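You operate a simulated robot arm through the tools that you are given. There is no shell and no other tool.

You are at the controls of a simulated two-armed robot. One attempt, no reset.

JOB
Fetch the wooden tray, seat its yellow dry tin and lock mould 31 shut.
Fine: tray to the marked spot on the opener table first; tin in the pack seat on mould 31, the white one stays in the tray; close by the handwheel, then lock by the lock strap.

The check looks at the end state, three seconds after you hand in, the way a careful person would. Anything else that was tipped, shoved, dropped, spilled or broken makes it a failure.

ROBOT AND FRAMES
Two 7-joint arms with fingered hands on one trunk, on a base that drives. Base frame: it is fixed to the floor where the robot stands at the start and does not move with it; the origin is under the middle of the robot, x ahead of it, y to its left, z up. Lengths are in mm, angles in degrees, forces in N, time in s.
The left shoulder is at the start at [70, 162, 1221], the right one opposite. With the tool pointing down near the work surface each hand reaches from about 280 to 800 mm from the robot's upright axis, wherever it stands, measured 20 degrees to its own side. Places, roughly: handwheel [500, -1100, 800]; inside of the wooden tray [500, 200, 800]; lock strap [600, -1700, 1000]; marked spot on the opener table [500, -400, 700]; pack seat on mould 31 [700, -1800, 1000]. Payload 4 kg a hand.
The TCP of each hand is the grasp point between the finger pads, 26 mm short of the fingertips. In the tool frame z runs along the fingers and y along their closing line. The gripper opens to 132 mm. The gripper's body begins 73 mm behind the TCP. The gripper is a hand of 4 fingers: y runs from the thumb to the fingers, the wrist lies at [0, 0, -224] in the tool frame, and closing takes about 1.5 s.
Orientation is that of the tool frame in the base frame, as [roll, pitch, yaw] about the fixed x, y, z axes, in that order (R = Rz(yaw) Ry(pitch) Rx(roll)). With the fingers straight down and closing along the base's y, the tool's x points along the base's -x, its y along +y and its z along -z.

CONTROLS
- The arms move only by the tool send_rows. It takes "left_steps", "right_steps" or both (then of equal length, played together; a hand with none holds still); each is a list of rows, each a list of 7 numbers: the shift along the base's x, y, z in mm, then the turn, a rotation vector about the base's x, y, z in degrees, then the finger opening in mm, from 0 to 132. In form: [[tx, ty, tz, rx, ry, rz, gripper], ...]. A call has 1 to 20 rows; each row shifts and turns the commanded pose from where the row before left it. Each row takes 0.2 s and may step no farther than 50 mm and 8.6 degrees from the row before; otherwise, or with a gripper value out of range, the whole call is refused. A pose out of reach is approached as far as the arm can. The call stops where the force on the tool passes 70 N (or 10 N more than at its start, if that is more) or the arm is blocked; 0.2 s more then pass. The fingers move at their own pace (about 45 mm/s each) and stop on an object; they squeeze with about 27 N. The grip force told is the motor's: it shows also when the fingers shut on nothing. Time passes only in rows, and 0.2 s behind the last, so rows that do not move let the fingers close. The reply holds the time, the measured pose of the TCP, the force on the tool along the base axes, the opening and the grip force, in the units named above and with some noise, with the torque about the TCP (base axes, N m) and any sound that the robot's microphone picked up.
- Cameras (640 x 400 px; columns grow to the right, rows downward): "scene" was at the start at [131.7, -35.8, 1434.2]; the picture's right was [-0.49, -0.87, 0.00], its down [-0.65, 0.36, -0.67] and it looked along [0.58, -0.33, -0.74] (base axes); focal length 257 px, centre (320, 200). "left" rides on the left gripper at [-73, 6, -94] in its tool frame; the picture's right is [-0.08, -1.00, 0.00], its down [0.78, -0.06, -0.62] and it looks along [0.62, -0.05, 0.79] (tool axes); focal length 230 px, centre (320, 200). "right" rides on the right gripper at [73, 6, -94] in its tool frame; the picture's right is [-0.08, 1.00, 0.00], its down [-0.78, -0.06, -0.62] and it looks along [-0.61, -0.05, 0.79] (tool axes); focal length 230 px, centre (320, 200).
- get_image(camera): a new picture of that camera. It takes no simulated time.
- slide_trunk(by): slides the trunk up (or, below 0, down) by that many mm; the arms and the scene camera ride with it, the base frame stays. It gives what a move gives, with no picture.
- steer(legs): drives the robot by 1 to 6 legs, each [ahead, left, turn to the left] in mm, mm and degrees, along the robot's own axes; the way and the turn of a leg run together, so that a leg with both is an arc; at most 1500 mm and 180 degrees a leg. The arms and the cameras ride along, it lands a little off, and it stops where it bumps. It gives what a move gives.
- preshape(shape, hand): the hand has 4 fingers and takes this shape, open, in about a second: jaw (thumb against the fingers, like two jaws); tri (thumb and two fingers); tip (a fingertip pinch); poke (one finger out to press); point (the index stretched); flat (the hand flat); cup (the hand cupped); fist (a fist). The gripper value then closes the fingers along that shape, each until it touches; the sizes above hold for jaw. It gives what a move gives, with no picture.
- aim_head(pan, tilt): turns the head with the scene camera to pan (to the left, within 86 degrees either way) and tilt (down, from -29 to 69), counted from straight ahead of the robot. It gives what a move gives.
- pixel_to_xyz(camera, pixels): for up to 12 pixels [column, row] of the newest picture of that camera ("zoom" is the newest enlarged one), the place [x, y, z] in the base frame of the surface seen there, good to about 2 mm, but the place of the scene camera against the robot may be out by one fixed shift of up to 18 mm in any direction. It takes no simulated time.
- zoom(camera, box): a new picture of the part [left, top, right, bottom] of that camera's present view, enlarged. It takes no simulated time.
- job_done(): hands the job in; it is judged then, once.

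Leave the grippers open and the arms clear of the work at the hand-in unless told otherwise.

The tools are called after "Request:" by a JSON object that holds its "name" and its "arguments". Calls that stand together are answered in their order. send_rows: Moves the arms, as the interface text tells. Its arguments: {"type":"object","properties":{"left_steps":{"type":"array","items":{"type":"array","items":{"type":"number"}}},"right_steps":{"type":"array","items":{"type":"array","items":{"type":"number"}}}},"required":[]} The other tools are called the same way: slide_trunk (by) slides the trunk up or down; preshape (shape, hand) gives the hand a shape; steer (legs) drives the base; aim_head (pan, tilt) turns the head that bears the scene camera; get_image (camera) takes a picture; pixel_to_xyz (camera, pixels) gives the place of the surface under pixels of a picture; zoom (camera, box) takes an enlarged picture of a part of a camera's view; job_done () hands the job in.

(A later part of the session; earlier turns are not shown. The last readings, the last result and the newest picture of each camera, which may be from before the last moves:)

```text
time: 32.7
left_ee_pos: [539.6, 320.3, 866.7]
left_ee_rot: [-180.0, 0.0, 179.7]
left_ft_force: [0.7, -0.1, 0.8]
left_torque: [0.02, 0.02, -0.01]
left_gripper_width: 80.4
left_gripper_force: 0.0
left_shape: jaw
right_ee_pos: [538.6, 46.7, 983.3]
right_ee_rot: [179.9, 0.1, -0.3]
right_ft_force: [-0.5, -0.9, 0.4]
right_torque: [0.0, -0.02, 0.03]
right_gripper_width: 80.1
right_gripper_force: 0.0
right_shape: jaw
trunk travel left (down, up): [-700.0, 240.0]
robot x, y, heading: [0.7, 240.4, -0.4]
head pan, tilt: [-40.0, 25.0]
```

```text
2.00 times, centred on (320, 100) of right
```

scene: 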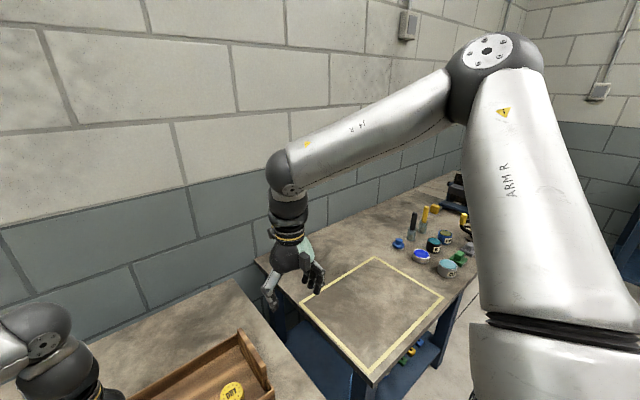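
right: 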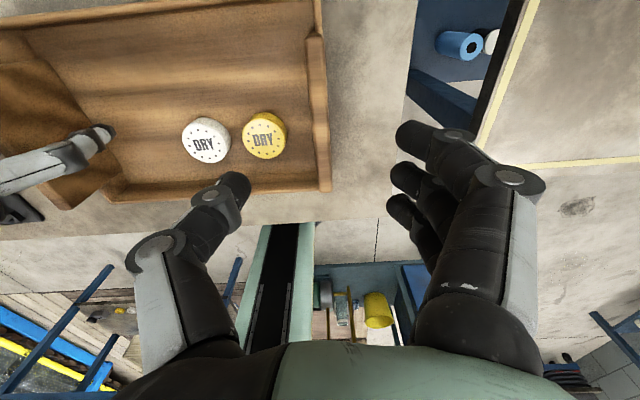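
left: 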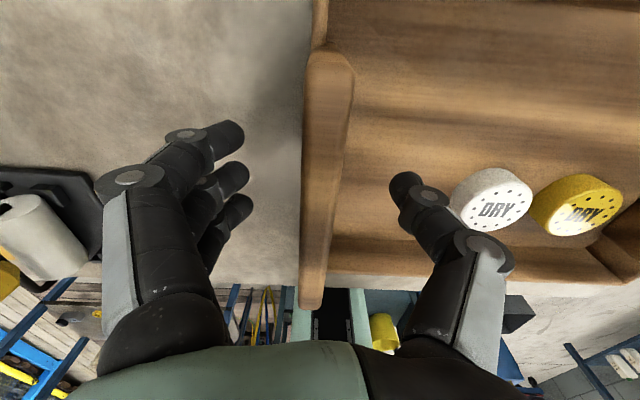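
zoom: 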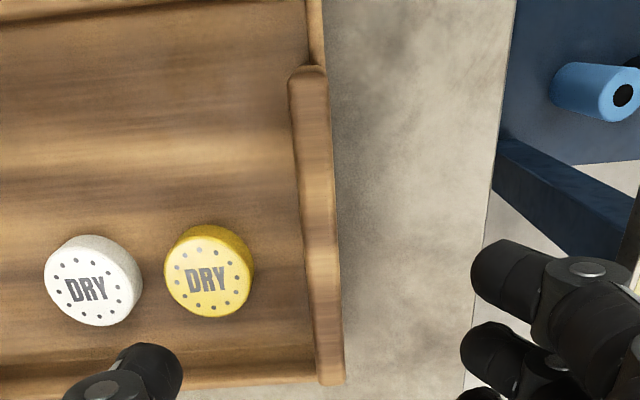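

Panel midline is y≈44, hand is at 46.7. I'll lower the right hand 116 mm to z≈867.

Request:
{"name": "send_rows", "arguments": {"right_steps": [[0, -2, -35, 0, 0, 0, 80], [0, 0, -35, 0, 0, 0, 80], [0, 0, -30, 0, 0, 0, 80], [0, 0, -16, 0, 0, 0, 80], [0, 0, 0, 0, 0, 0, 80]]}}

Request:
{"name": "get_image", "arguments": {"camera": "right"}}

Request:
{"name": "get_image", "arguments": {"camera": "left"}}

```text
time: 33.9
left_ee_pos: [540.3, 319.3, 865.8]
left_ee_rot: [-180.0, 0.0, 179.8]
left_ft_force: [0.0, 0.3, -0.2]
left_torque: [0.01, 0.03, -0.04]
left_gripper_width: 80.4
left_gripper_force: 0.1
left_shape: jaw
right_ee_pos: [520.5, 21.1, 882.7]
right_ee_rot: [179.9, 0.1, -0.3]
right_ft_force: [-0.3, -0.1, -0.2]
right_torque: [0.01, 0.0, 0.02]
right_gripper_width: 80.3
right_gripper_force: 0.1
right_shape: jaw
right hand out of reach, approached as far as the arm can: row 2, 3, 4
trunk travel left (down, up): [-700.0, 240.0]
robot x, y, heading: [-0.8, 240.7, 0.2]
head pan, tilt: [-40.0, 25.0]
```

```text
taken
```

right: 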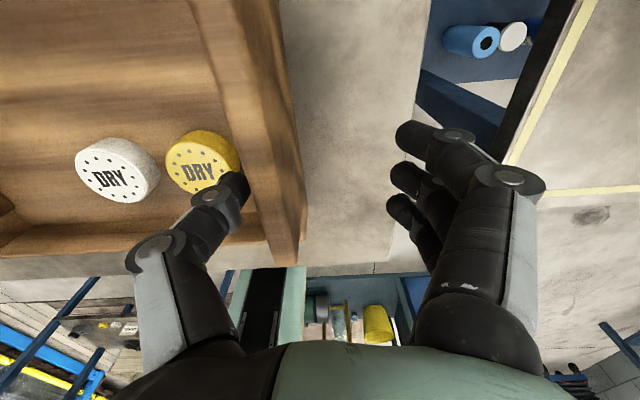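

```text
taken
```

left: 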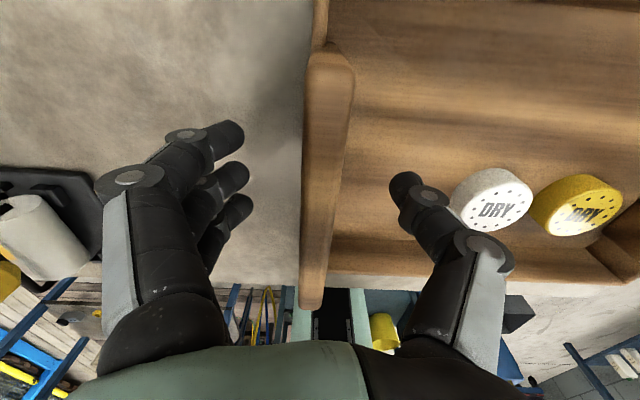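

The same positional limit again (about [520, 21, 883]), so the wrist roll isn't the cause; it is the high-elbow posture. I'll look at the right arm's posture here to see what limits it.

Request:
{"name": "get_image", "arguments": {"camera": "scene"}}

Request:
{"name": "send_rows", "arguments": {"right_steps": [[0, -5, 30, 0, 0, 0, 80], [0, -5, 40, 0, 0, 0, 80], [0, -10, 40, 0, 0, 0, 80], [0, -20, 40, 0, 0, 0, 80], [0, 0, 0, 0, 0, 0, 80]]}}

Request:
{"name": "get_image", "arguments": {"camera": "scene"}}

```text
taken
```

scene: 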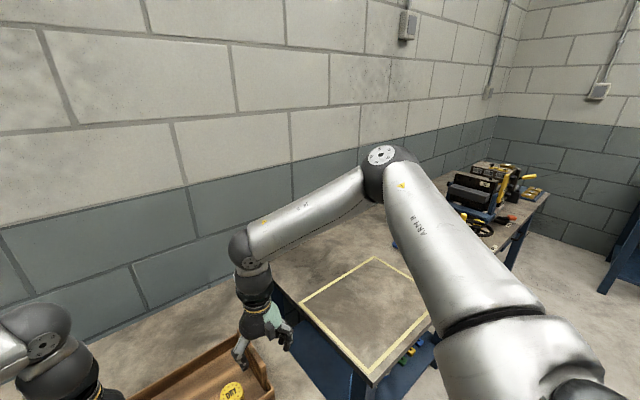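

```text
time: 35.1
left_ee_pos: [540.5, 321.3, 864.7]
left_ee_rot: [179.9, -0.1, 179.8]
left_ft_force: [-0.4, -0.1, 0.4]
left_torque: [0.0, 0.01, -0.01]
left_gripper_width: 80.2
left_gripper_force: 0.0
left_shape: jaw
right_ee_pos: [523.2, -19.3, 1032.4]
right_ee_rot: [179.9, 0.2, -0.2]
right_ft_force: [-0.1, 0.5, -0.3]
right_torque: [-0.01, 0.0, -0.02]
right_gripper_width: 80.2
right_gripper_force: 0.1
right_shape: jaw
trunk travel left (down, up): [-700.0, 240.0]
robot x, y, heading: [0.5, 242.2, -0.2]
head pan, tilt: [-40.0, 25.0]
```

```text
taken
```

scene: 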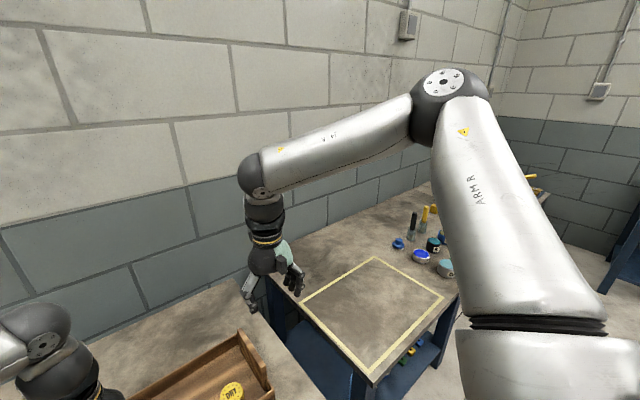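

The elbow stays high because of how this arm started. I'll try shifting its posture: in free air, tilt the right hand so the wrist goes outward (fingers pointing a bit to the left), and see where the elbow goes.

Request:
{"name": "send_rows", "arguments": {"right_steps": [[0, 0, 0, 8, 0, 0, 80], [0, 0, 0, 8, 0, 0, 80], [0, 0, 0, 8, 0, 0, 80], [0, 0, 0, 8, 0, 0, 80], [0, 0, 0, 8, 0, 0, 80], [0, 0, 0, 0, 0, 0, 80]]}}

Request:
{"name": "get_image", "arguments": {"camera": "scene"}}

```text
time: 36.5
left_ee_pos: [540.4, 321.9, 865.2]
left_ee_rot: [-180.0, 0.1, 179.8]
left_ft_force: [0.1, -0.2, 0.3]
left_torque: [-0.02, 0.0, -0.02]
left_gripper_width: 80.6
left_gripper_force: 0.1
left_shape: jaw
right_ee_pos: [519.9, -21.1, 1032.4]
right_ee_rot: [-140.1, 0.2, -0.1]
right_ft_force: [-0.3, -0.2, 0.2]
right_torque: [-0.03, 0.03, 0.02]
right_gripper_width: 80.1
right_gripper_force: 0.1
right_shape: jaw
trunk travel left (down, up): [-700.0, 240.0]
robot x, y, heading: [-0.5, 240.0, 0.0]
head pan, tilt: [-40.0, 25.0]
```

```text
taken
```

scene: 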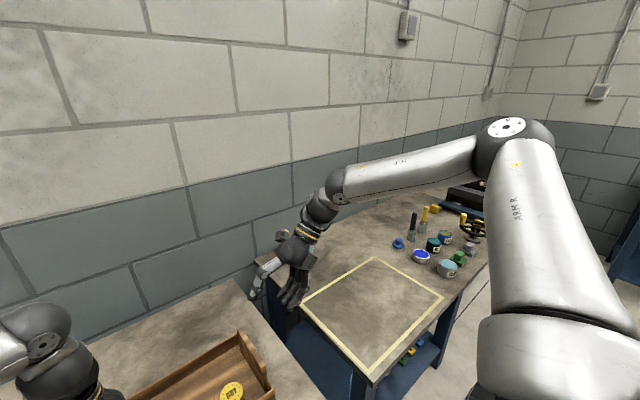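

The elbow swung outward. I'll move the tilted hand ahead and inward, lower, then straighten it and see whether the elbow stays lower.

Request:
{"name": "send_rows", "arguments": {"right_steps": [[20, 20, -10, 0, 0, 0, 80], [20, 25, -10, 0, 0, 0, 80], [0, 25, -10, 0, 0, 0, 80], [0, 20, 0, 0, 0, 0, 80], [0, 0, 0, 0, 0, 0, 80]]}}

Request:
{"name": "get_image", "arguments": {"camera": "scene"}}

```text
time: 37.7
left_ee_pos: [541.2, 319.2, 864.7]
left_ee_rot: [179.9, 0.0, 179.7]
left_ft_force: [-0.6, -0.7, -0.4]
left_torque: [-0.01, 0.05, 0.06]
left_gripper_width: 80.3
left_gripper_force: 0.1
left_shape: jaw
right_ee_pos: [560.6, 70.3, 1006.2]
right_ee_rot: [-140.0, 0.3, -0.1]
right_ft_force: [-0.6, -0.3, -0.2]
right_torque: [0.03, -0.02, 0.03]
right_gripper_width: 80.2
right_gripper_force: 0.0
right_shape: jaw
trunk travel left (down, up): [-700.0, 240.0]
robot x, y, heading: [0.6, 239.2, -0.0]
head pan, tilt: [-40.0, 25.0]
```

```text
taken
```

scene: 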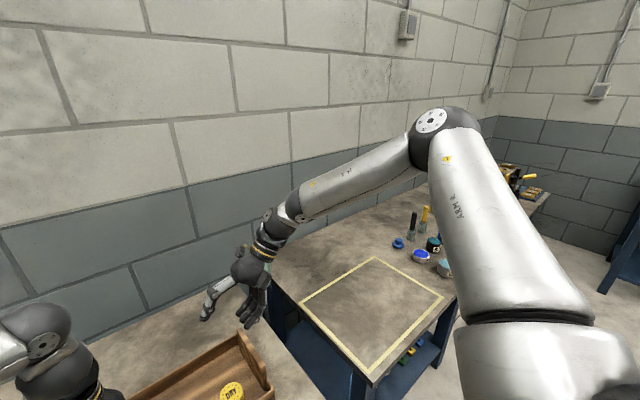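

That pose was reachable. Now I'll straighten the hand while moving to above the panel [540, 44, 985].

Request:
{"name": "send_rows", "arguments": {"right_steps": [[-4, -5, -4, -8, 0, 0, 80], [-4, -5, -4, -8, 0, 0, 80], [-4, -5, -4, -8, 0, 0, 80], [-4, -5, -4, -8, 0, 0, 80], [-4, -5, -4, -8, 0, 0, 80], [0, 0, 0, 0, 0, 0, 80]]}}

Request:
{"name": "get_image", "arguments": {"camera": "scene"}}

```text
time: 39.1
left_ee_pos: [540.2, 321.1, 864.6]
left_ee_rot: [180.0, 0.1, 179.8]
left_ft_force: [-0.5, -0.5, 0.3]
left_torque: [0.02, -0.04, -0.02]
left_gripper_width: 80.3
left_gripper_force: 0.0
left_shape: jaw
right_ee_pos: [541.2, 44.0, 983.1]
right_ee_rot: [179.9, 0.1, -0.2]
right_ft_force: [0.3, 0.5, 0.1]
right_torque: [-0.01, -0.01, 0.0]
right_gripper_width: 80.4
right_gripper_force: 0.0
right_shape: jaw
trunk travel left (down, up): [-700.0, 240.0]
robot x, y, heading: [-2.7, 243.7, 0.0]
head pan, tilt: [-40.0, 25.0]
```

```text
taken
```

scene: 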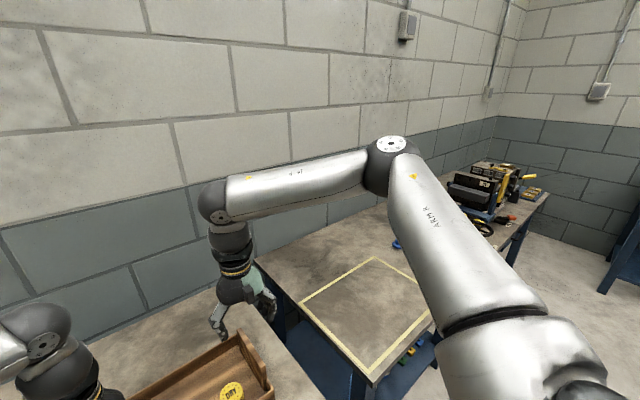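

The elbow is now lower. I'll try lowering in small steps toward the panel.

Request:
{"name": "send_rows", "arguments": {"right_steps": [[0, 0, -15, 0, 0, 0, 80], [0, 0, -15, 0, 0, 0, 80], [0, 0, -15, 0, 0, 0, 80]]}}

Request:
{"name": "get_image", "arguments": {"camera": "scene"}}

Request:
{"name": "pixel_to_xyz", "arguments": {"camera": "scene", "pixels": [[390, 165], [215, 205], [225, 240], [480, 330]]}}

```text
time: 39.9
left_ee_pos: [541.0, 320.1, 865.1]
left_ee_rot: [-180.0, 0.0, 179.9]
left_ft_force: [-0.9, -0.9, -0.4]
left_torque: [-0.04, 0.0, -0.02]
left_gripper_width: 80.3
left_gripper_force: 0.1
left_shape: jaw
right_ee_pos: [536.6, 40.6, 939.0]
right_ee_rot: [180.0, -0.1, -0.2]
right_ft_force: [0.7, 0.3, 0.4]
right_torque: [0.0, -0.01, -0.01]
right_gripper_width: 80.4
right_gripper_force: 0.1
right_shape: jaw
right hand out of reach, approached as far as the arm can: row 3
trunk travel left (down, up): [-700.0, 240.0]
robot x, y, heading: [-0.4, 242.1, 0.0]
head pan, tilt: [-40.0, 25.0]
```

```text
taken
```

scene: 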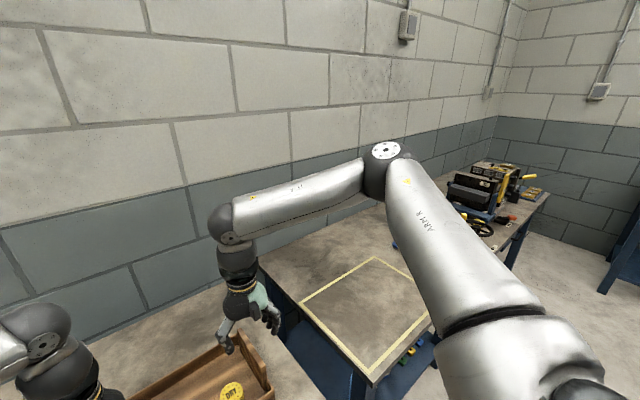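

```text
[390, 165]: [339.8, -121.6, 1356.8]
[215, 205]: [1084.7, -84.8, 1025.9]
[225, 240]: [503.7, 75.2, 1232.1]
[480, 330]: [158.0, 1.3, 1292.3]
```

The right elbow always stops at the same place, so a shoulder joint is at its limit when the hand goes low. The simple way round: keep the hands higher relative to the trunk and lower the trunk instead. I'll put both hands at z≈986 first.

Request:
{"name": "send_rows", "arguments": {"left_steps": [[0, 0, 40, 0, 0, 0, 80], [0, 0, 40, 0, 0, 0, 80], [0, 0, 41, 0, 0, 0, 80], [0, 0, 0, 0, 0, 0, 80]], "right_steps": [[2, 2, 20, 0, 0, 0, 80], [2, 2, 20, 0, 0, 0, 80], [0, 0, 6, 0, 0, 0, 80], [0, 0, 0, 0, 0, 0, 80]]}}

Request:
{"name": "get_image", "arguments": {"camera": "right"}}

Request:
{"name": "get_image", "arguments": {"camera": "left"}}

```text
time: 40.9
left_ee_pos: [539.3, 322.3, 988.7]
left_ee_rot: [179.9, -0.1, 179.8]
left_ft_force: [-0.2, 0.0, 0.0]
left_torque: [-0.03, -0.01, 0.0]
left_gripper_width: 80.3
left_gripper_force: 0.1
left_shape: jaw
right_ee_pos: [540.4, 43.8, 985.6]
right_ee_rot: [179.8, 0.1, -0.2]
right_ft_force: [0.9, -0.1, -1.2]
right_torque: [0.01, 0.04, -0.01]
right_gripper_width: 80.5
right_gripper_force: 0.0
right_shape: jaw
trunk travel left (down, up): [-700.0, 240.0]
robot x, y, heading: [-2.7, 241.0, -0.3]
head pan, tilt: [-40.0, 25.0]
```

```text
taken
```

right: 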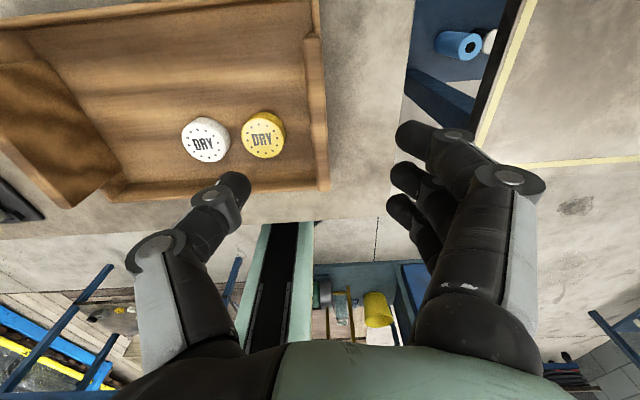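

```text
taken
```

left: 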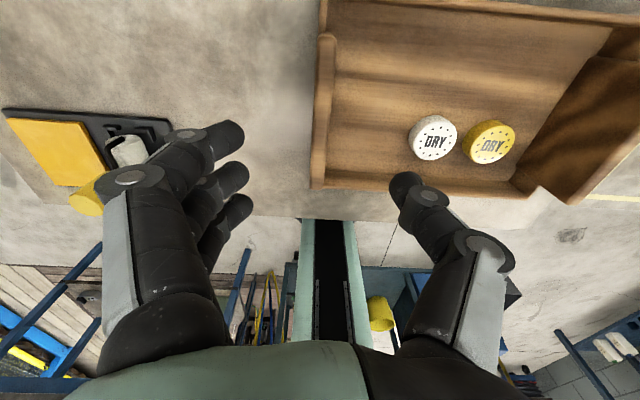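

Both hands straddle their panels in view. I'll lower the trunk 118 mm.

Request:
{"name": "slide_trunk", "arguments": {"by": -118}}

Request:
{"name": "get_image", "arguments": {"camera": "right"}}

Request:
{"name": "get_image", "arguments": {"camera": "left"}}

```text
time: 42.4
left_ee_pos: [539.0, 322.2, 871.6]
left_ee_rot: [180.0, 0.0, 179.8]
left_ft_force: [-0.5, -0.3, 0.5]
left_torque: [-0.01, 0.01, 0.01]
left_gripper_width: 80.6
left_gripper_force: 0.0
left_shape: jaw
right_ee_pos: [539.2, 44.7, 868.3]
right_ee_rot: [179.9, 0.1, -0.2]
right_ft_force: [-0.2, -0.7, -0.5]
right_torque: [0.02, 0.0, -0.02]
right_gripper_width: 80.0
right_gripper_force: 0.0
right_shape: jaw
trunk travel left (down, up): [-582.0, 358.0]
robot x, y, heading: [-1.4, 240.3, -0.1]
head pan, tilt: [-40.0, 25.0]
```

```text
taken
```

right: 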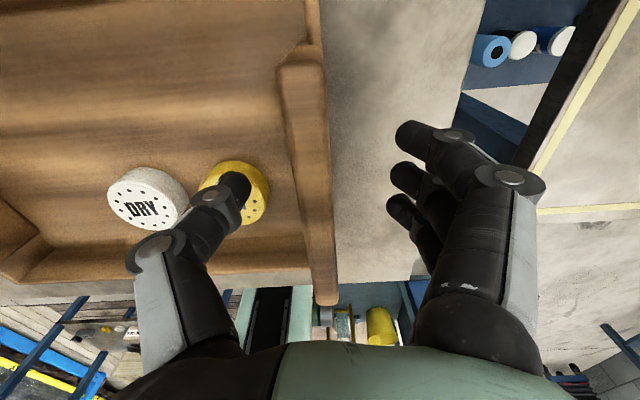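

```text
taken
```

left: 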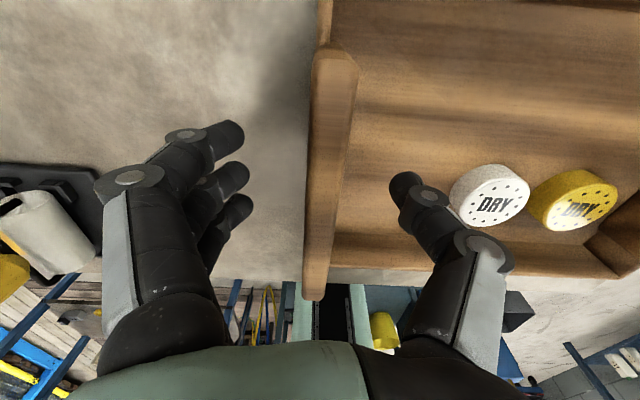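

Right panel is about 4 mm toward the tray, left panel about 3 mm toward the tray from the hand centres. I'll correct and close both hands together.

Request:
{"name": "send_rows", "arguments": {"left_steps": [[0, -3, 0, 0, 0, 0, 80], [0, 0, 0, 0, 0, 0, 0], [0, 0, 0, 0, 0, 0, 0], [0, 0, 0, 0, 0, 0, 0], [0, 0, 0, 0, 0, 0, 0], [0, 0, 0, 0, 0, 0, 0], [0, 0, 0, 0, 0, 0, 0], [0, 0, 0, 0, 0, 0, 0], [0, 0, 0, 0, 0, 0, 0], [0, 0, 0, 0, 0, 0, 0]], "right_steps": [[0, 4, 0, 0, 0, 0, 80], [0, 0, 0, 0, 0, 0, 0], [0, 0, 0, 0, 0, 0, 0], [0, 0, 0, 0, 0, 0, 0], [0, 0, 0, 0, 0, 0, 0], [0, 0, 0, 0, 0, 0, 0], [0, 0, 0, 0, 0, 0, 0], [0, 0, 0, 0, 0, 0, 0], [0, 0, 0, 0, 0, 0, 0], [0, 0, 0, 0, 0, 0, 0]]}}

Request:
{"name": "get_image", "arguments": {"camera": "right"}}

Request:
{"name": "get_image", "arguments": {"camera": "left"}}

```text
time: 44.6
left_ee_pos: [539.8, 319.5, 869.7]
left_ee_rot: [-179.9, -0.1, 179.8]
left_ft_force: [-0.7, 2.5, 0.0]
left_torque: [0.08, -0.03, -0.02]
left_gripper_width: 9.5
left_gripper_force: 27.0
left_shape: jaw
right_ee_pos: [540.6, 49.1, 868.1]
right_ee_rot: [179.8, 0.1, -0.2]
right_ft_force: [-0.2, -1.7, 0.1]
right_torque: [-0.13, -0.01, 0.01]
right_gripper_width: 9.9
right_gripper_force: 26.9
right_shape: jaw
trunk travel left (down, up): [-582.0, 358.0]
robot x, y, heading: [2.0, 241.2, -0.2]
head pan, tilt: [-40.0, 25.0]
```

```text
taken
```

right: 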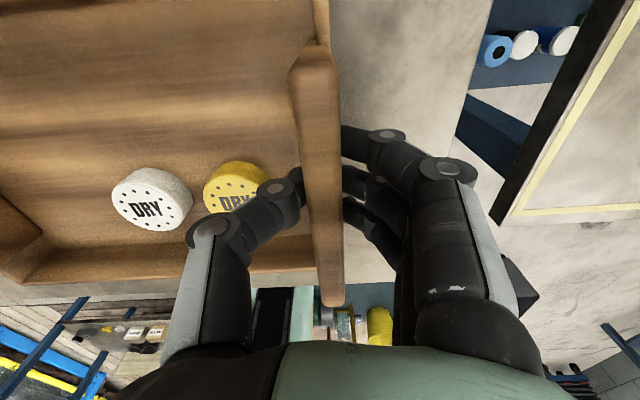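

```text
taken
```

left: 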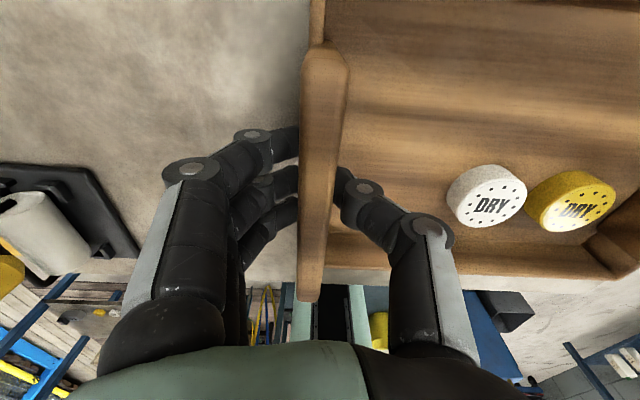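

Both hands grip with 27 N. I'll lift with the trunk 30 mm and check that the tray stays level.

Request:
{"name": "slide_trunk", "arguments": {"by": 30}}

Request:
{"name": "aim_head", "arguments": {"pan": -5, "tilt": 45}}

Request:
{"name": "get_image", "arguments": {"camera": "scene"}}

```text
time: 45.3
left_ee_pos: [540.2, 318.0, 900.0]
left_ee_rot: [-180.0, 0.0, 179.8]
left_ft_force: [0.9, 3.1, -3.2]
left_torque: [0.12, 0.01, -0.03]
left_gripper_width: 9.5
left_gripper_force: 27.0
left_shape: jaw
right_ee_pos: [542.5, 48.1, 896.6]
right_ee_rot: [179.8, 0.3, -0.1]
right_ft_force: [0.4, -2.2, -2.3]
right_torque: [-0.15, 0.03, 0.01]
right_gripper_width: 9.7
right_gripper_force: 26.8
right_shape: jaw
trunk travel left (down, up): [-612.0, 328.0]
robot x, y, heading: [-1.4, 236.1, -0.2]
head pan, tilt: [-40.0, 25.0]
```

```text
time: 46.3
left_ee_pos: [540.9, 318.0, 899.1]
left_ee_rot: [-180.0, -0.1, 179.8]
left_ft_force: [-0.1, 2.2, -1.8]
left_torque: [0.14, 0.01, -0.01]
left_gripper_width: 9.7
left_gripper_force: 27.4
left_shape: jaw
right_ee_pos: [539.8, 48.9, 897.6]
right_ee_rot: [179.9, 0.1, -0.2]
right_ft_force: [-0.2, -3.8, -2.9]
right_torque: [-0.09, -0.02, 0.0]
right_gripper_width: 9.5
right_gripper_force: 26.7
right_shape: jaw
trunk travel left (down, up): [-612.0, 328.0]
robot x, y, heading: [0.2, 240.1, -0.0]
head pan, tilt: [-5.0, 45.0]
```

```text
taken
```

scene: 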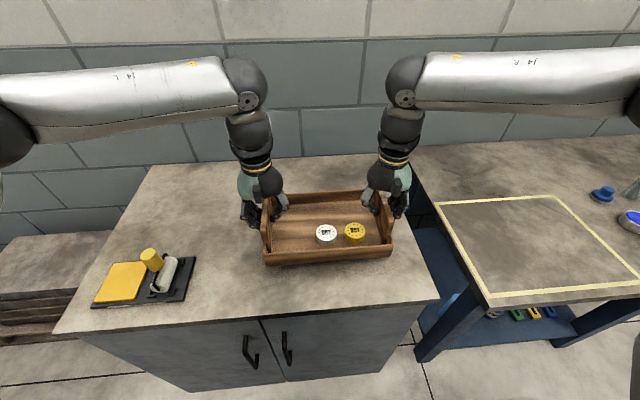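

The tray is level and weighs little. I'll lift another 45 mm and drive 608 mm to the right.

Request:
{"name": "slide_trunk", "arguments": {"by": 45}}

Request:
{"name": "steer", "arguments": {"legs": [[0, -300, 0], [0, -308, 0]]}}

Request:
{"name": "get_image", "arguments": {"camera": "scene"}}

Request:
{"name": "pixel_to_xyz", "arguments": {"camera": "scene", "pixels": [[325, 232], [354, 231]]}}

```text
time: 47.2
left_ee_pos: [540.9, 318.8, 945.0]
left_ee_rot: [-179.9, 0.0, 179.8]
left_ft_force: [-0.4, 3.3, -2.7]
left_torque: [0.12, -0.02, 0.01]
left_gripper_width: 9.9
left_gripper_force: 26.8
left_shape: jaw
right_ee_pos: [539.7, 48.1, 942.0]
right_ee_rot: [179.8, 0.1, -0.2]
right_ft_force: [1.0, -3.9, -2.7]
right_torque: [-0.09, -0.03, -0.01]
right_gripper_width: 9.8
right_gripper_force: 26.9
right_shape: jaw
trunk travel left (down, up): [-657.0, 283.0]
robot x, y, heading: [0.4, 238.6, -0.0]
head pan, tilt: [-5.0, 45.0]
```

```text
time: 51.0
left_ee_pos: [536.5, -311.1, 944.8]
left_ee_rot: [180.0, -0.1, 179.5]
left_ft_force: [0.2, 3.9, -3.3]
left_torque: [0.1, 0.01, -0.01]
left_gripper_width: 9.5
left_gripper_force: 27.0
left_shape: jaw
right_ee_pos: [535.5, -583.2, 942.6]
right_ee_rot: [179.9, 0.2, -0.5]
right_ft_force: [-0.1, -3.2, -3.2]
right_torque: [-0.12, 0.01, 0.0]
right_gripper_width: 9.2
right_gripper_force: 26.9
right_shape: jaw
trunk travel left (down, up): [-657.0, 283.0]
robot x, y, heading: [-2.7, -384.4, -0.3]
head pan, tilt: [-5.0, 45.0]
```

```text
taken
```

scene: 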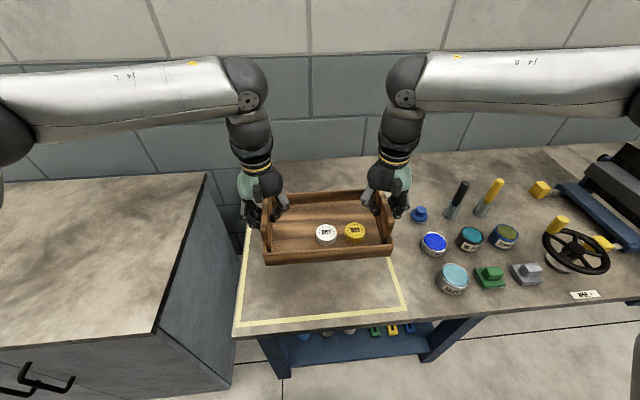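

```text
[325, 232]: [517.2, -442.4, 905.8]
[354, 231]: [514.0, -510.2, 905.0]
```

Tray centre is at y≈−447; the mark's centre is y≈−425. I'll drive 22 mm left, then lower the trunk 140 mm.

Request:
{"name": "steer", "arguments": {"legs": [[0, 22, 0]]}}

Request:
{"name": "slide_trunk", "arguments": {"by": -135}}

Request:
{"name": "get_image", "arguments": {"camera": "scene"}}

```text
time: 51.8
left_ee_pos: [536.3, -294.4, 945.3]
left_ee_rot: [179.8, -0.1, 179.4]
left_ft_force: [0.1, 0.8, -3.5]
left_torque: [0.11, -0.02, 0.04]
left_gripper_width: 9.9
left_gripper_force: 27.2
left_shape: jaw
right_ee_pos: [534.6, -565.0, 942.5]
right_ee_rot: [-180.0, 0.1, -0.7]
right_ft_force: [-0.5, -0.9, -4.2]
right_torque: [-0.02, 0.01, 0.01]
right_gripper_width: 9.6
right_gripper_force: 26.8
right_shape: jaw
trunk travel left (down, up): [-657.0, 283.0]
robot x, y, heading: [-4.7, -365.7, -0.6]
head pan, tilt: [-5.0, 45.0]
```

```text
time: 53.5
left_ee_pos: [535.5, -291.5, 809.8]
left_ee_rot: [179.9, -0.1, 179.4]
left_ft_force: [-0.2, 0.3, -2.3]
left_torque: [0.07, -0.01, -0.03]
left_gripper_width: 9.5
left_gripper_force: 27.0
left_shape: jaw
right_ee_pos: [535.0, -561.9, 807.6]
right_ee_rot: [179.8, 0.1, -0.6]
right_ft_force: [0.5, -0.4, -2.8]
right_torque: [-0.03, -0.01, 0.02]
right_gripper_width: 9.6
right_gripper_force: 27.3
right_shape: jaw
trunk travel left (down, up): [-522.0, 418.0]
robot x, y, heading: [-0.5, -365.0, -0.4]
head pan, tilt: [-5.0, 45.0]
```

```text
taken
```

scene: 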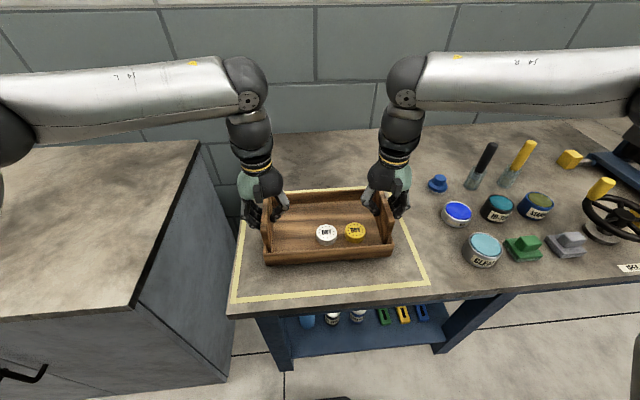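

The tray is centred over the mark, about 20 mm above the table. I'll lower in small steps: 14 mm, then 4 mm at a time.

Request:
{"name": "slide_trunk", "arguments": {"by": -14}}

Request:
{"name": "slide_trunk", "arguments": {"by": -4}}

Request:
{"name": "zoom", "arguments": {"camera": "scene", "box": [220, 170, 440, 310]}}

```text
time: 54.1
left_ee_pos: [536.1, -291.4, 795.8]
left_ee_rot: [-179.9, -0.1, 179.4]
left_ft_force: [0.1, -0.2, -2.3]
left_torque: [0.08, 0.01, -0.02]
left_gripper_width: 9.7
left_gripper_force: 27.1
left_shape: jaw
right_ee_pos: [534.5, -561.2, 794.3]
right_ee_rot: [179.8, 0.0, -0.7]
right_ft_force: [0.0, -0.4, -2.6]
right_torque: [-0.03, -0.03, 0.02]
right_gripper_width: 9.5
right_gripper_force: 27.3
right_shape: jaw
trunk travel left (down, up): [-508.0, 432.0]
robot x, y, heading: [-3.9, -361.2, -0.6]
head pan, tilt: [-5.0, 45.0]
```

```text
time: 54.6
left_ee_pos: [536.5, -291.5, 792.1]
left_ee_rot: [180.0, -0.1, 179.4]
left_ft_force: [-0.1, 0.1, -3.3]
left_torque: [0.05, -0.03, -0.04]
left_gripper_width: 9.4
left_gripper_force: 26.8
left_shape: jaw
right_ee_pos: [535.2, -561.9, 788.8]
right_ee_rot: [179.9, 0.2, -0.7]
right_ft_force: [-0.2, 0.5, -3.5]
right_torque: [-0.02, -0.02, 0.03]
right_gripper_width: 9.8
right_gripper_force: 27.3
right_shape: jaw
trunk travel left (down, up): [-504.0, 436.0]
robot x, y, heading: [-5.9, -364.0, -0.3]
head pan, tilt: [-5.0, 45.0]
```

```text
2.86 times, centred on (330, 240) of scene
```

zoom: 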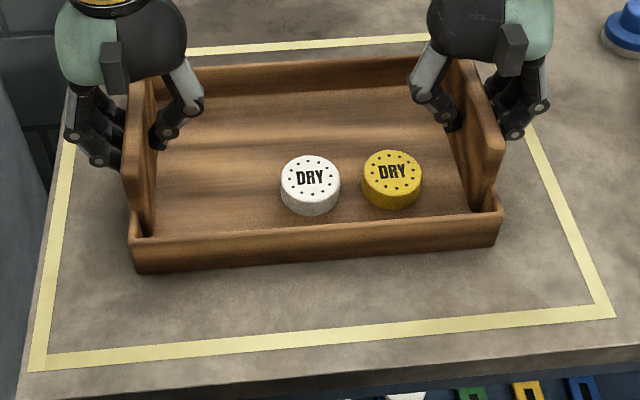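

Still carrying weight (−3.4 N each). I'll go down 3 mm at a time and watch the force.

Request:
{"name": "slide_trunk", "arguments": {"by": -2.5}}

Request:
{"name": "slide_trunk", "arguments": {"by": -2}}

```text
time: 55.1
left_ee_pos: [537.3, -291.9, 791.1]
left_ee_rot: [179.9, 0.0, 179.4]
left_ft_force: [0.7, 0.4, -1.0]
left_torque: [0.05, 0.01, 0.0]
left_gripper_width: 9.5
left_gripper_force: 26.9
left_shape: jaw
right_ee_pos: [535.5, -561.8, 786.9]
right_ee_rot: [179.8, 0.1, -0.7]
right_ft_force: [-0.9, -0.5, -0.7]
right_torque: [-0.04, 0.02, 0.0]
right_gripper_width: 9.5
right_gripper_force: 27.5
right_shape: jaw
trunk travel left (down, up): [-502.0, 438.0]
robot x, y, heading: [-4.4, -365.9, -0.7]
head pan, tilt: [-5.0, 45.0]
```

```text
time: 55.7
left_ee_pos: [535.5, -292.5, 788.6]
left_ee_rot: [179.9, 0.1, 179.5]
left_ft_force: [1.9, 1.3, 8.8]
left_torque: [0.15, -0.03, 0.01]
left_gripper_width: 9.4
left_gripper_force: 26.9
left_shape: jaw
right_ee_pos: [534.3, -561.2, 787.5]
right_ee_rot: [179.8, -0.2, -0.7]
right_ft_force: [2.1, -2.2, 9.0]
right_torque: [-0.12, -0.02, 0.03]
right_gripper_width: 9.8
right_gripper_force: 27.0
right_shape: jaw
trunk travel left (down, up): [-500.0, 440.0]
robot x, y, heading: [-3.6, -367.2, -0.6]
head pan, tilt: [-5.0, 45.0]
```

The tray is down (both hands now press with +9 N). I'll open both hands to 70, then raise the trunk.

Request:
{"name": "send_rows", "arguments": {"left_steps": [[0, 0, 1, 0, 0, 0, 70], [0, 0, 0, 0, 0, 0, 70], [0, 0, 0, 0, 0, 0, 70], [0, 0, 0, 0, 0, 0, 70], [0, 0, 0, 0, 0, 0, 70], [0, 0, 0, 0, 0, 0, 70]], "right_steps": [[0, 0, 1, 0, 0, 0, 70], [0, 0, 0, 0, 0, 0, 70], [0, 0, 0, 0, 0, 0, 70], [0, 0, 0, 0, 0, 0, 70], [0, 0, 0, 0, 0, 0, 70], [0, 0, 0, 0, 0, 0, 70]]}}

Request:
{"name": "slide_trunk", "arguments": {"by": 120}}

Request:
{"name": "get_image", "arguments": {"camera": "scene"}}

Request:
{"name": "get_image", "arguments": {"camera": "right"}}

```text
time: 57.1
left_ee_pos: [536.7, -292.3, 788.6]
left_ee_rot: [179.9, 0.0, 179.4]
left_ft_force: [0.6, -0.3, 0.0]
left_torque: [0.02, 0.03, 0.0]
left_gripper_width: 69.1
left_gripper_force: 0.1
left_shape: jaw
right_ee_pos: [534.2, -562.7, 787.1]
right_ee_rot: [179.9, 0.1, -0.6]
right_ft_force: [-0.9, -0.7, -0.1]
right_torque: [-0.01, -0.03, 0.01]
right_gripper_width: 69.2
right_gripper_force: 0.1
right_shape: jaw
trunk travel left (down, up): [-500.0, 440.0]
robot x, y, heading: [-4.2, -362.1, -0.3]
head pan, tilt: [-5.0, 45.0]
```

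```text
time: 58.6
left_ee_pos: [536.4, -291.6, 907.1]
left_ee_rot: [-180.0, -0.1, 179.4]
left_ft_force: [0.4, 0.2, 0.8]
left_torque: [-0.01, -0.02, 0.0]
left_gripper_width: 68.9
left_gripper_force: 0.1
left_shape: jaw
right_ee_pos: [535.5, -561.9, 906.0]
right_ee_rot: [179.8, 0.0, -0.7]
right_ft_force: [-0.4, -0.5, 0.5]
right_torque: [-0.01, 0.0, -0.01]
right_gripper_width: 68.8
right_gripper_force: 0.1
right_shape: jaw
trunk travel left (down, up): [-620.0, 320.0]
robot x, y, heading: [-6.1, -362.9, -0.6]
head pan, tilt: [-5.0, 45.0]
```

```text
taken
```

scene: 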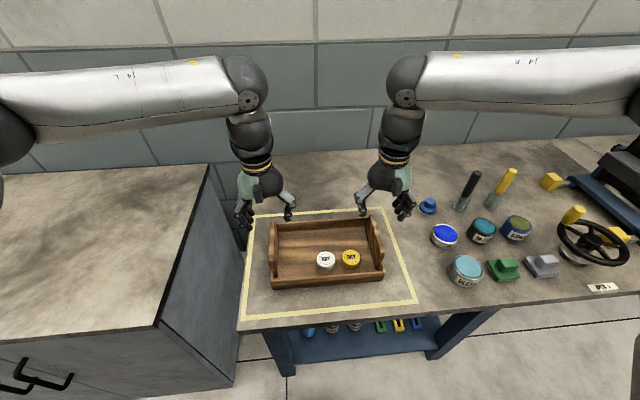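

```text
taken
```

right: 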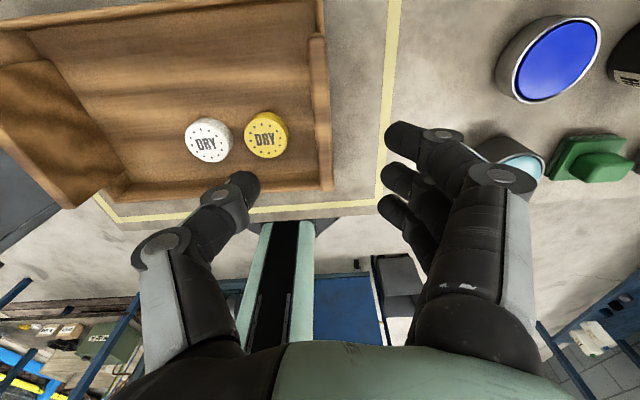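

The tray sits well inside the marked rectangle. Now I'll look at the mould station: raise the trunk another 150, pan the head right and zoom.

Request:
{"name": "slide_trunk", "arguments": {"by": 200}}

Request:
{"name": "aim_head", "arguments": {"pan": -60, "tilt": 35}}

Request:
{"name": "get_image", "arguments": {"camera": "scene"}}

Request:
{"name": "zoom", "arguments": {"camera": "scene", "box": [280, 60, 520, 210]}}

```text
time: 60.7
left_ee_pos: [535.9, -291.3, 1108.6]
left_ee_rot: [180.0, 0.0, 179.4]
left_ft_force: [-0.2, -0.5, 0.6]
left_torque: [-0.02, 0.01, 0.03]
left_gripper_width: 69.1
left_gripper_force: 0.0
left_shape: jaw
right_ee_pos: [535.8, -562.7, 1105.9]
right_ee_rot: [179.9, 0.0, -0.6]
right_ft_force: [-0.1, 0.1, -0.5]
right_torque: [-0.03, 0.01, 0.0]
right_gripper_width: 68.9
right_gripper_force: 0.0
right_shape: jaw
trunk travel left (down, up): [-820.0, 120.0]
robot x, y, heading: [-1.0, -363.6, -0.5]
head pan, tilt: [-5.0, 45.0]
```

```text
time: 62.0
left_ee_pos: [536.0, -291.3, 1108.2]
left_ee_rot: [180.0, 0.0, 179.4]
left_ft_force: [-1.1, 0.9, -0.5]
left_torque: [0.01, -0.02, 0.02]
left_gripper_width: 68.8
left_gripper_force: 0.1
left_shape: jaw
right_ee_pos: [535.0, -561.5, 1106.4]
right_ee_rot: [179.9, 0.1, -0.7]
right_ft_force: [0.2, 0.2, -0.2]
right_torque: [0.04, 0.01, 0.0]
right_gripper_width: 69.3
right_gripper_force: 0.1
right_shape: jaw
trunk travel left (down, up): [-820.0, 120.0]
robot x, y, heading: [-5.6, -364.7, -0.5]
head pan, tilt: [-60.0, 35.0]
```

```text
taken
```

scene: 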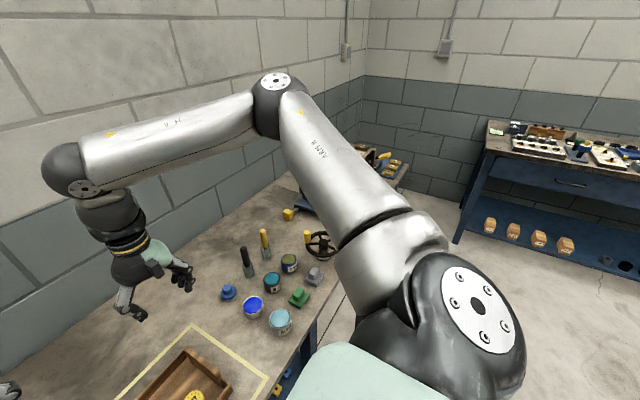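

```text
2.67 times, centred on (400, 135) of scene
```

zoom: 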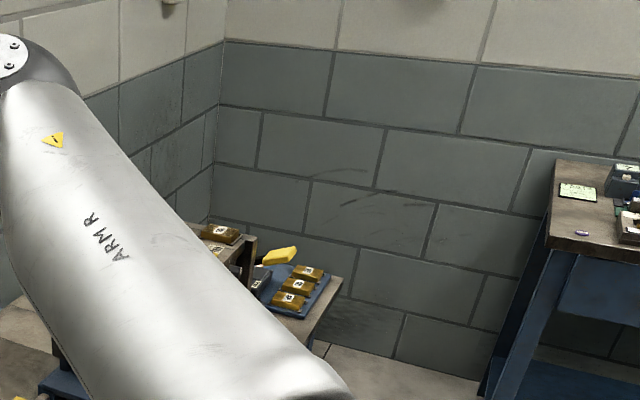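

The arm hides the machine. I'll raise the trunk 110 more (fingertips at about z 1190) and drive right 700 mm for a look from nearby.

Request:
{"name": "slide_trunk", "arguments": {"by": 110}}

Request:
{"name": "steer", "arguments": {"legs": [[0, -500, 0]]}}

Request:
{"name": "aim_head", "arguments": {"pan": -35, "tilt": 50}}

Request:
{"name": "get_image", "arguments": {"camera": "scene"}}

```text
time: 63.4
left_ee_pos: [535.7, -291.0, 1218.3]
left_ee_rot: [180.0, 0.0, 179.4]
left_ft_force: [0.4, -0.2, 0.1]
left_torque: [0.01, 0.0, 0.01]
left_gripper_width: 69.4
left_gripper_force: 0.1
left_shape: jaw
right_ee_pos: [535.9, -562.6, 1215.6]
right_ee_rot: [179.8, 0.1, -0.7]
right_ft_force: [0.6, -0.5, -0.2]
right_torque: [0.03, 0.01, -0.01]
right_gripper_width: 69.2
right_gripper_force: 0.1
right_shape: jaw
trunk travel left (down, up): [-930.0, 10.0]
robot x, y, heading: [0.8, -366.8, -0.5]
head pan, tilt: [-60.0, 35.0]
```

```text
time: 66.3
left_ee_pos: [531.6, -791.7, 1217.8]
left_ee_rot: [-179.9, 0.0, 179.1]
left_ft_force: [1.0, 0.3, 0.6]
left_torque: [0.0, 0.01, -0.01]
left_gripper_width: 69.1
left_gripper_force: 0.0
left_shape: jaw
right_ee_pos: [528.4, -1062.9, 1216.8]
right_ee_rot: [179.7, 0.1, -1.0]
right_ft_force: [0.6, -0.4, 0.0]
right_torque: [-0.02, -0.03, -0.02]
right_gripper_width: 69.4
right_gripper_force: 0.2
right_shape: jaw
trunk travel left (down, up): [-930.0, 10.0]
robot x, y, heading: [-8.0, -865.0, -0.9]
head pan, tilt: [-60.0, 35.0]
```

```text
time: 67.2
left_ee_pos: [530.2, -795.1, 1218.8]
left_ee_rot: [179.9, 0.0, 179.2]
left_ft_force: [0.0, 0.4, -0.1]
left_torque: [0.05, 0.03, 0.01]
left_gripper_width: 69.4
left_gripper_force: 0.0
left_shape: jaw
right_ee_pos: [527.7, -1065.4, 1214.7]
right_ee_rot: [179.9, 0.1, -0.9]
right_ft_force: [0.2, 0.3, -0.7]
right_torque: [0.02, 0.01, 0.01]
right_gripper_width: 68.9
right_gripper_force: 0.1
right_shape: jaw
trunk travel left (down, up): [-930.0, 10.0]
robot x, y, heading: [-10.3, -868.2, -0.8]
head pan, tilt: [-35.0, 50.0]
```

```text
taken
```

scene: 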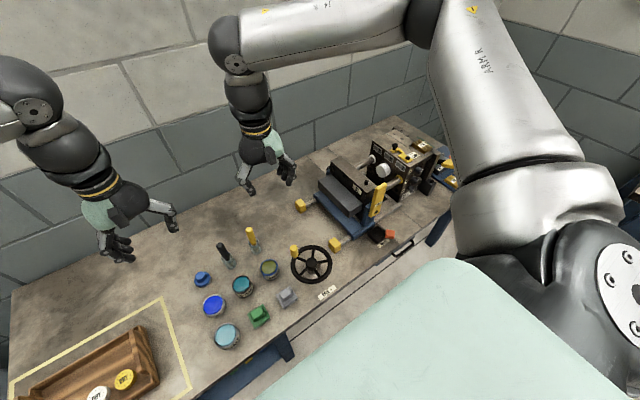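

I can see the machine at (370,190). I'll zoom in on it and measure several features.

Request:
{"name": "zoom", "arguments": {"camera": "scene", "box": [280, 110, 472, 260]}}

Request:
{"name": "pixel_to_xyz", "arguments": {"camera": "scene", "pixels": [[311, 263], [294, 250], [345, 170], [380, 170], [378, 200], [405, 145], [440, 160], [375, 233], [330, 245], [300, 205], [395, 190], [355, 195]]}}

```text
2.67 times, centred on (376, 185) of scene
```

zoom: 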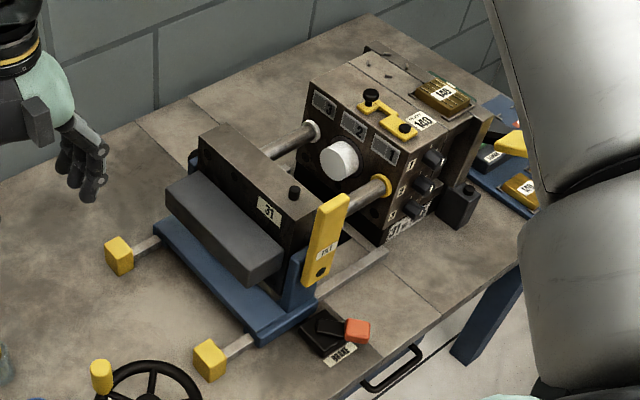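

```text
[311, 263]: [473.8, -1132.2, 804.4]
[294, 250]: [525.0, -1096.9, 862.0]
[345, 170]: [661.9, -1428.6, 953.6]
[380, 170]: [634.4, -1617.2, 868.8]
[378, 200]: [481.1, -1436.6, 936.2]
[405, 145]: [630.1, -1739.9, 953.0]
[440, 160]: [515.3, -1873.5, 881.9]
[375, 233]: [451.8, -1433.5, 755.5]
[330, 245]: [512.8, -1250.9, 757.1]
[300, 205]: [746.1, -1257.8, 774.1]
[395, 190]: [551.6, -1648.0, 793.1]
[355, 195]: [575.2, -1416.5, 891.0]
```

I'll drive closer (500 mm more to the right) to see the machine clearly from above.

Request:
{"name": "steer", "arguments": {"legs": [[0, -500, 0.8]]}}

Request:
{"name": "aim_head", "arguments": {"pan": -20, "tilt": 50}}

Request:
{"name": "get_image", "arguments": {"camera": "scene"}}

Request:
{"name": "get_image", "arguments": {"camera": "right"}}

Request:
{"name": "get_image", "arguments": {"camera": "left"}}

```text
time: 70.2
left_ee_pos: [526.1, -1280.8, 1217.2]
left_ee_rot: [-179.9, -0.1, 179.8]
left_ft_force: [-0.7, 0.4, 0.7]
left_torque: [-0.04, -0.01, 0.02]
left_gripper_width: 69.1
left_gripper_force: 0.0
left_shape: jaw
right_ee_pos: [525.9, -1551.4, 1216.8]
right_ee_rot: [179.8, 0.1, -0.3]
right_ft_force: [0.9, -0.8, -0.1]
right_torque: [0.02, 0.01, 0.0]
right_gripper_width: 69.3
right_gripper_force: 0.1
right_shape: jaw
trunk travel left (down, up): [-930.0, 10.0]
robot x, y, heading: [-12.1, -1363.4, -0.3]
head pan, tilt: [-35.0, 50.0]
```

```text
time: 70.9
left_ee_pos: [524.7, -1282.9, 1217.7]
left_ee_rot: [180.0, 0.0, 179.7]
left_ft_force: [-0.5, 0.2, 0.9]
left_torque: [0.0, 0.02, -0.02]
left_gripper_width: 69.2
left_gripper_force: 0.1
left_shape: jaw
right_ee_pos: [525.4, -1552.6, 1215.9]
right_ee_rot: [179.9, 0.0, -0.3]
right_ft_force: [0.3, 0.5, 0.1]
right_torque: [0.02, -0.01, 0.03]
right_gripper_width: 69.2
right_gripper_force: 0.1
right_shape: jaw
trunk travel left (down, up): [-930.0, 10.0]
robot x, y, heading: [-13.6, -1361.9, -0.1]
head pan, tilt: [-20.0, 50.0]
```

```text
taken
```

scene: 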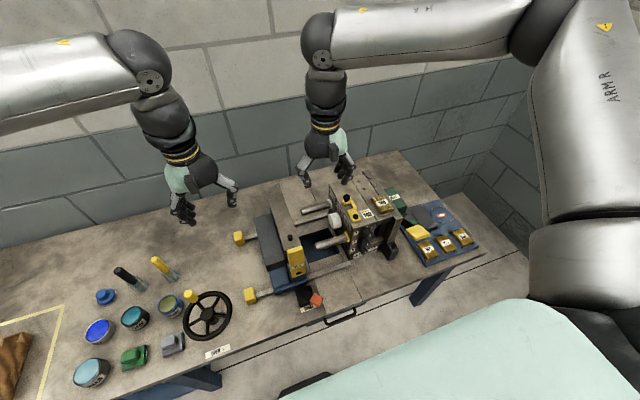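

```text
taken
```

right: 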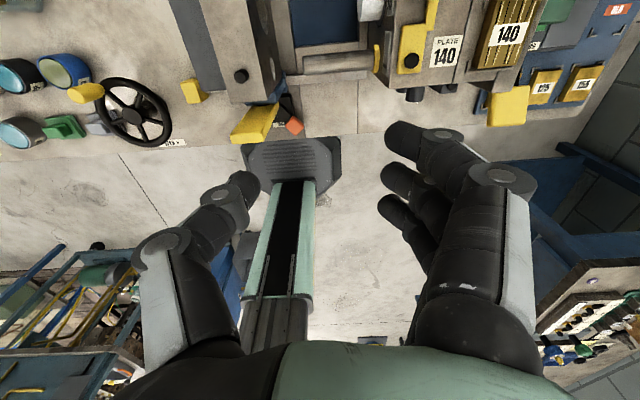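

```text
taken
```

left: 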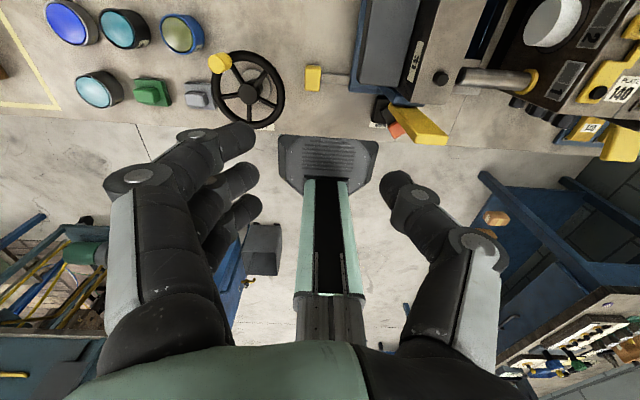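

Request:
{"name": "zoom", "arguments": {"camera": "scene", "box": [230, 160, 430, 320]}}

Request:
{"name": "zoom", "arguments": {"camera": "scene", "box": [310, 175, 410, 255]}}

Request:
{"name": "zoom", "arguments": {"camera": "scene", "box": [170, 270, 270, 370]}}

Request:
{"name": "zoom", "arguments": {"camera": "right", "box": [180, 0, 560, 140]}}

Request:
{"name": "zoom", "arguments": {"camera": "left", "box": [340, 0, 640, 170]}}

```text
2.50 times, centred on (330, 240) of scene
```

zoom: 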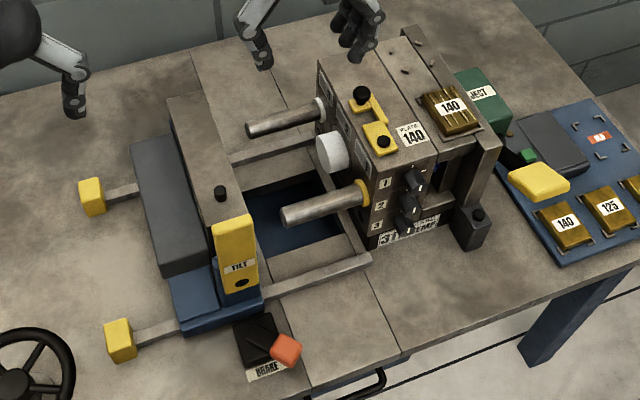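

```text
5.00 times, centred on (360, 215) of scene
```

zoom: 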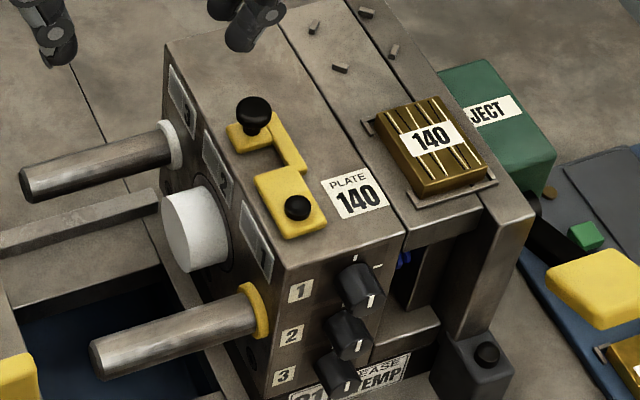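

```text
4.00 times, centred on (220, 320) of scene
```

zoom: 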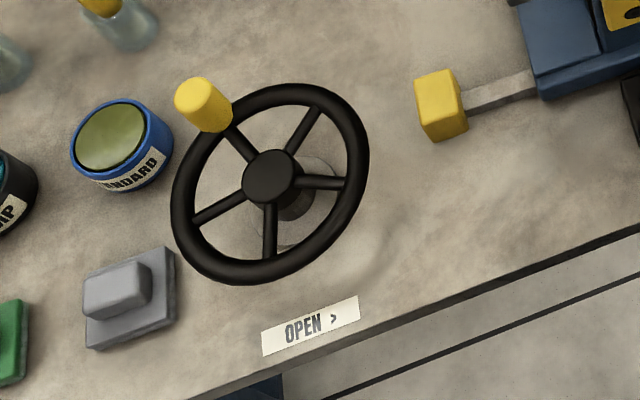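

```text
1.68 times, centred on (370, 70) of right
```

zoom: 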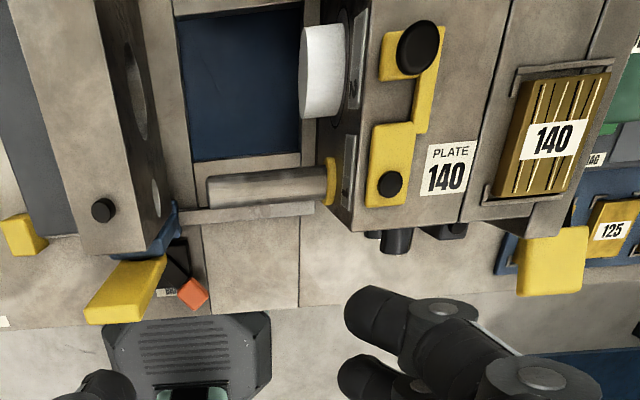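

```text
2.13 times, centred on (490, 85) of left
```

zoom: 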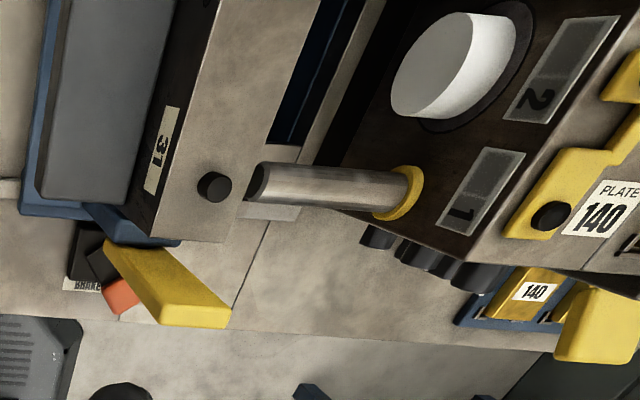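

This is a mould machine: moving half "31" with a black stud, a fixed block with a yellow strap on top, and what looks like a small seat with four corner pegs at the back of the top beam (zoom around (350,40)). I'll measure these places.

Request:
{"name": "zoom", "arguments": {"camera": "scene", "box": [340, 165, 400, 215]}}

Request:
{"name": "pixel_to_xyz", "arguments": {"camera": "zoom", "pixels": [[320, 200], [60, 100], [120, 330], [200, 330], [260, 370], [340, 100], [250, 110], [200, 60], [300, 40], [360, 150], [450, 250], [400, 60]]}}

```text
8.00 times, centred on (370, 190) of scene
```

zoom: 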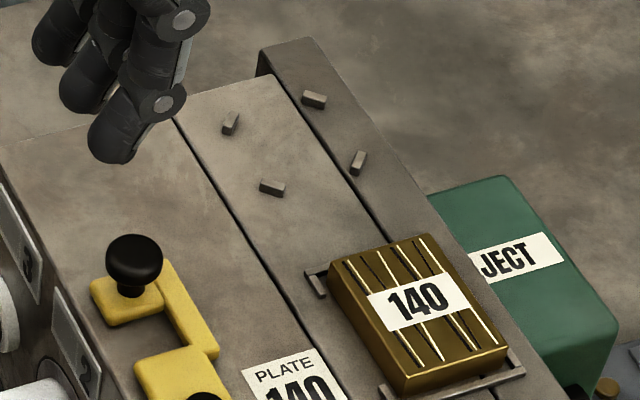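

```text
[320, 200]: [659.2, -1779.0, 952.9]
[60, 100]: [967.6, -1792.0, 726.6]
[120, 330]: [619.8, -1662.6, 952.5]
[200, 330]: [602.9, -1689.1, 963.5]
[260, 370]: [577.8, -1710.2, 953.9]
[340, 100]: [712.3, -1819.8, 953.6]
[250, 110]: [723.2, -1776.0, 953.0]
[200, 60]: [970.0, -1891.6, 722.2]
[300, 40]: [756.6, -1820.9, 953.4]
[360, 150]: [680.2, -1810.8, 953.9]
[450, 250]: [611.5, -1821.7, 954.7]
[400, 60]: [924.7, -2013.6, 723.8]
```

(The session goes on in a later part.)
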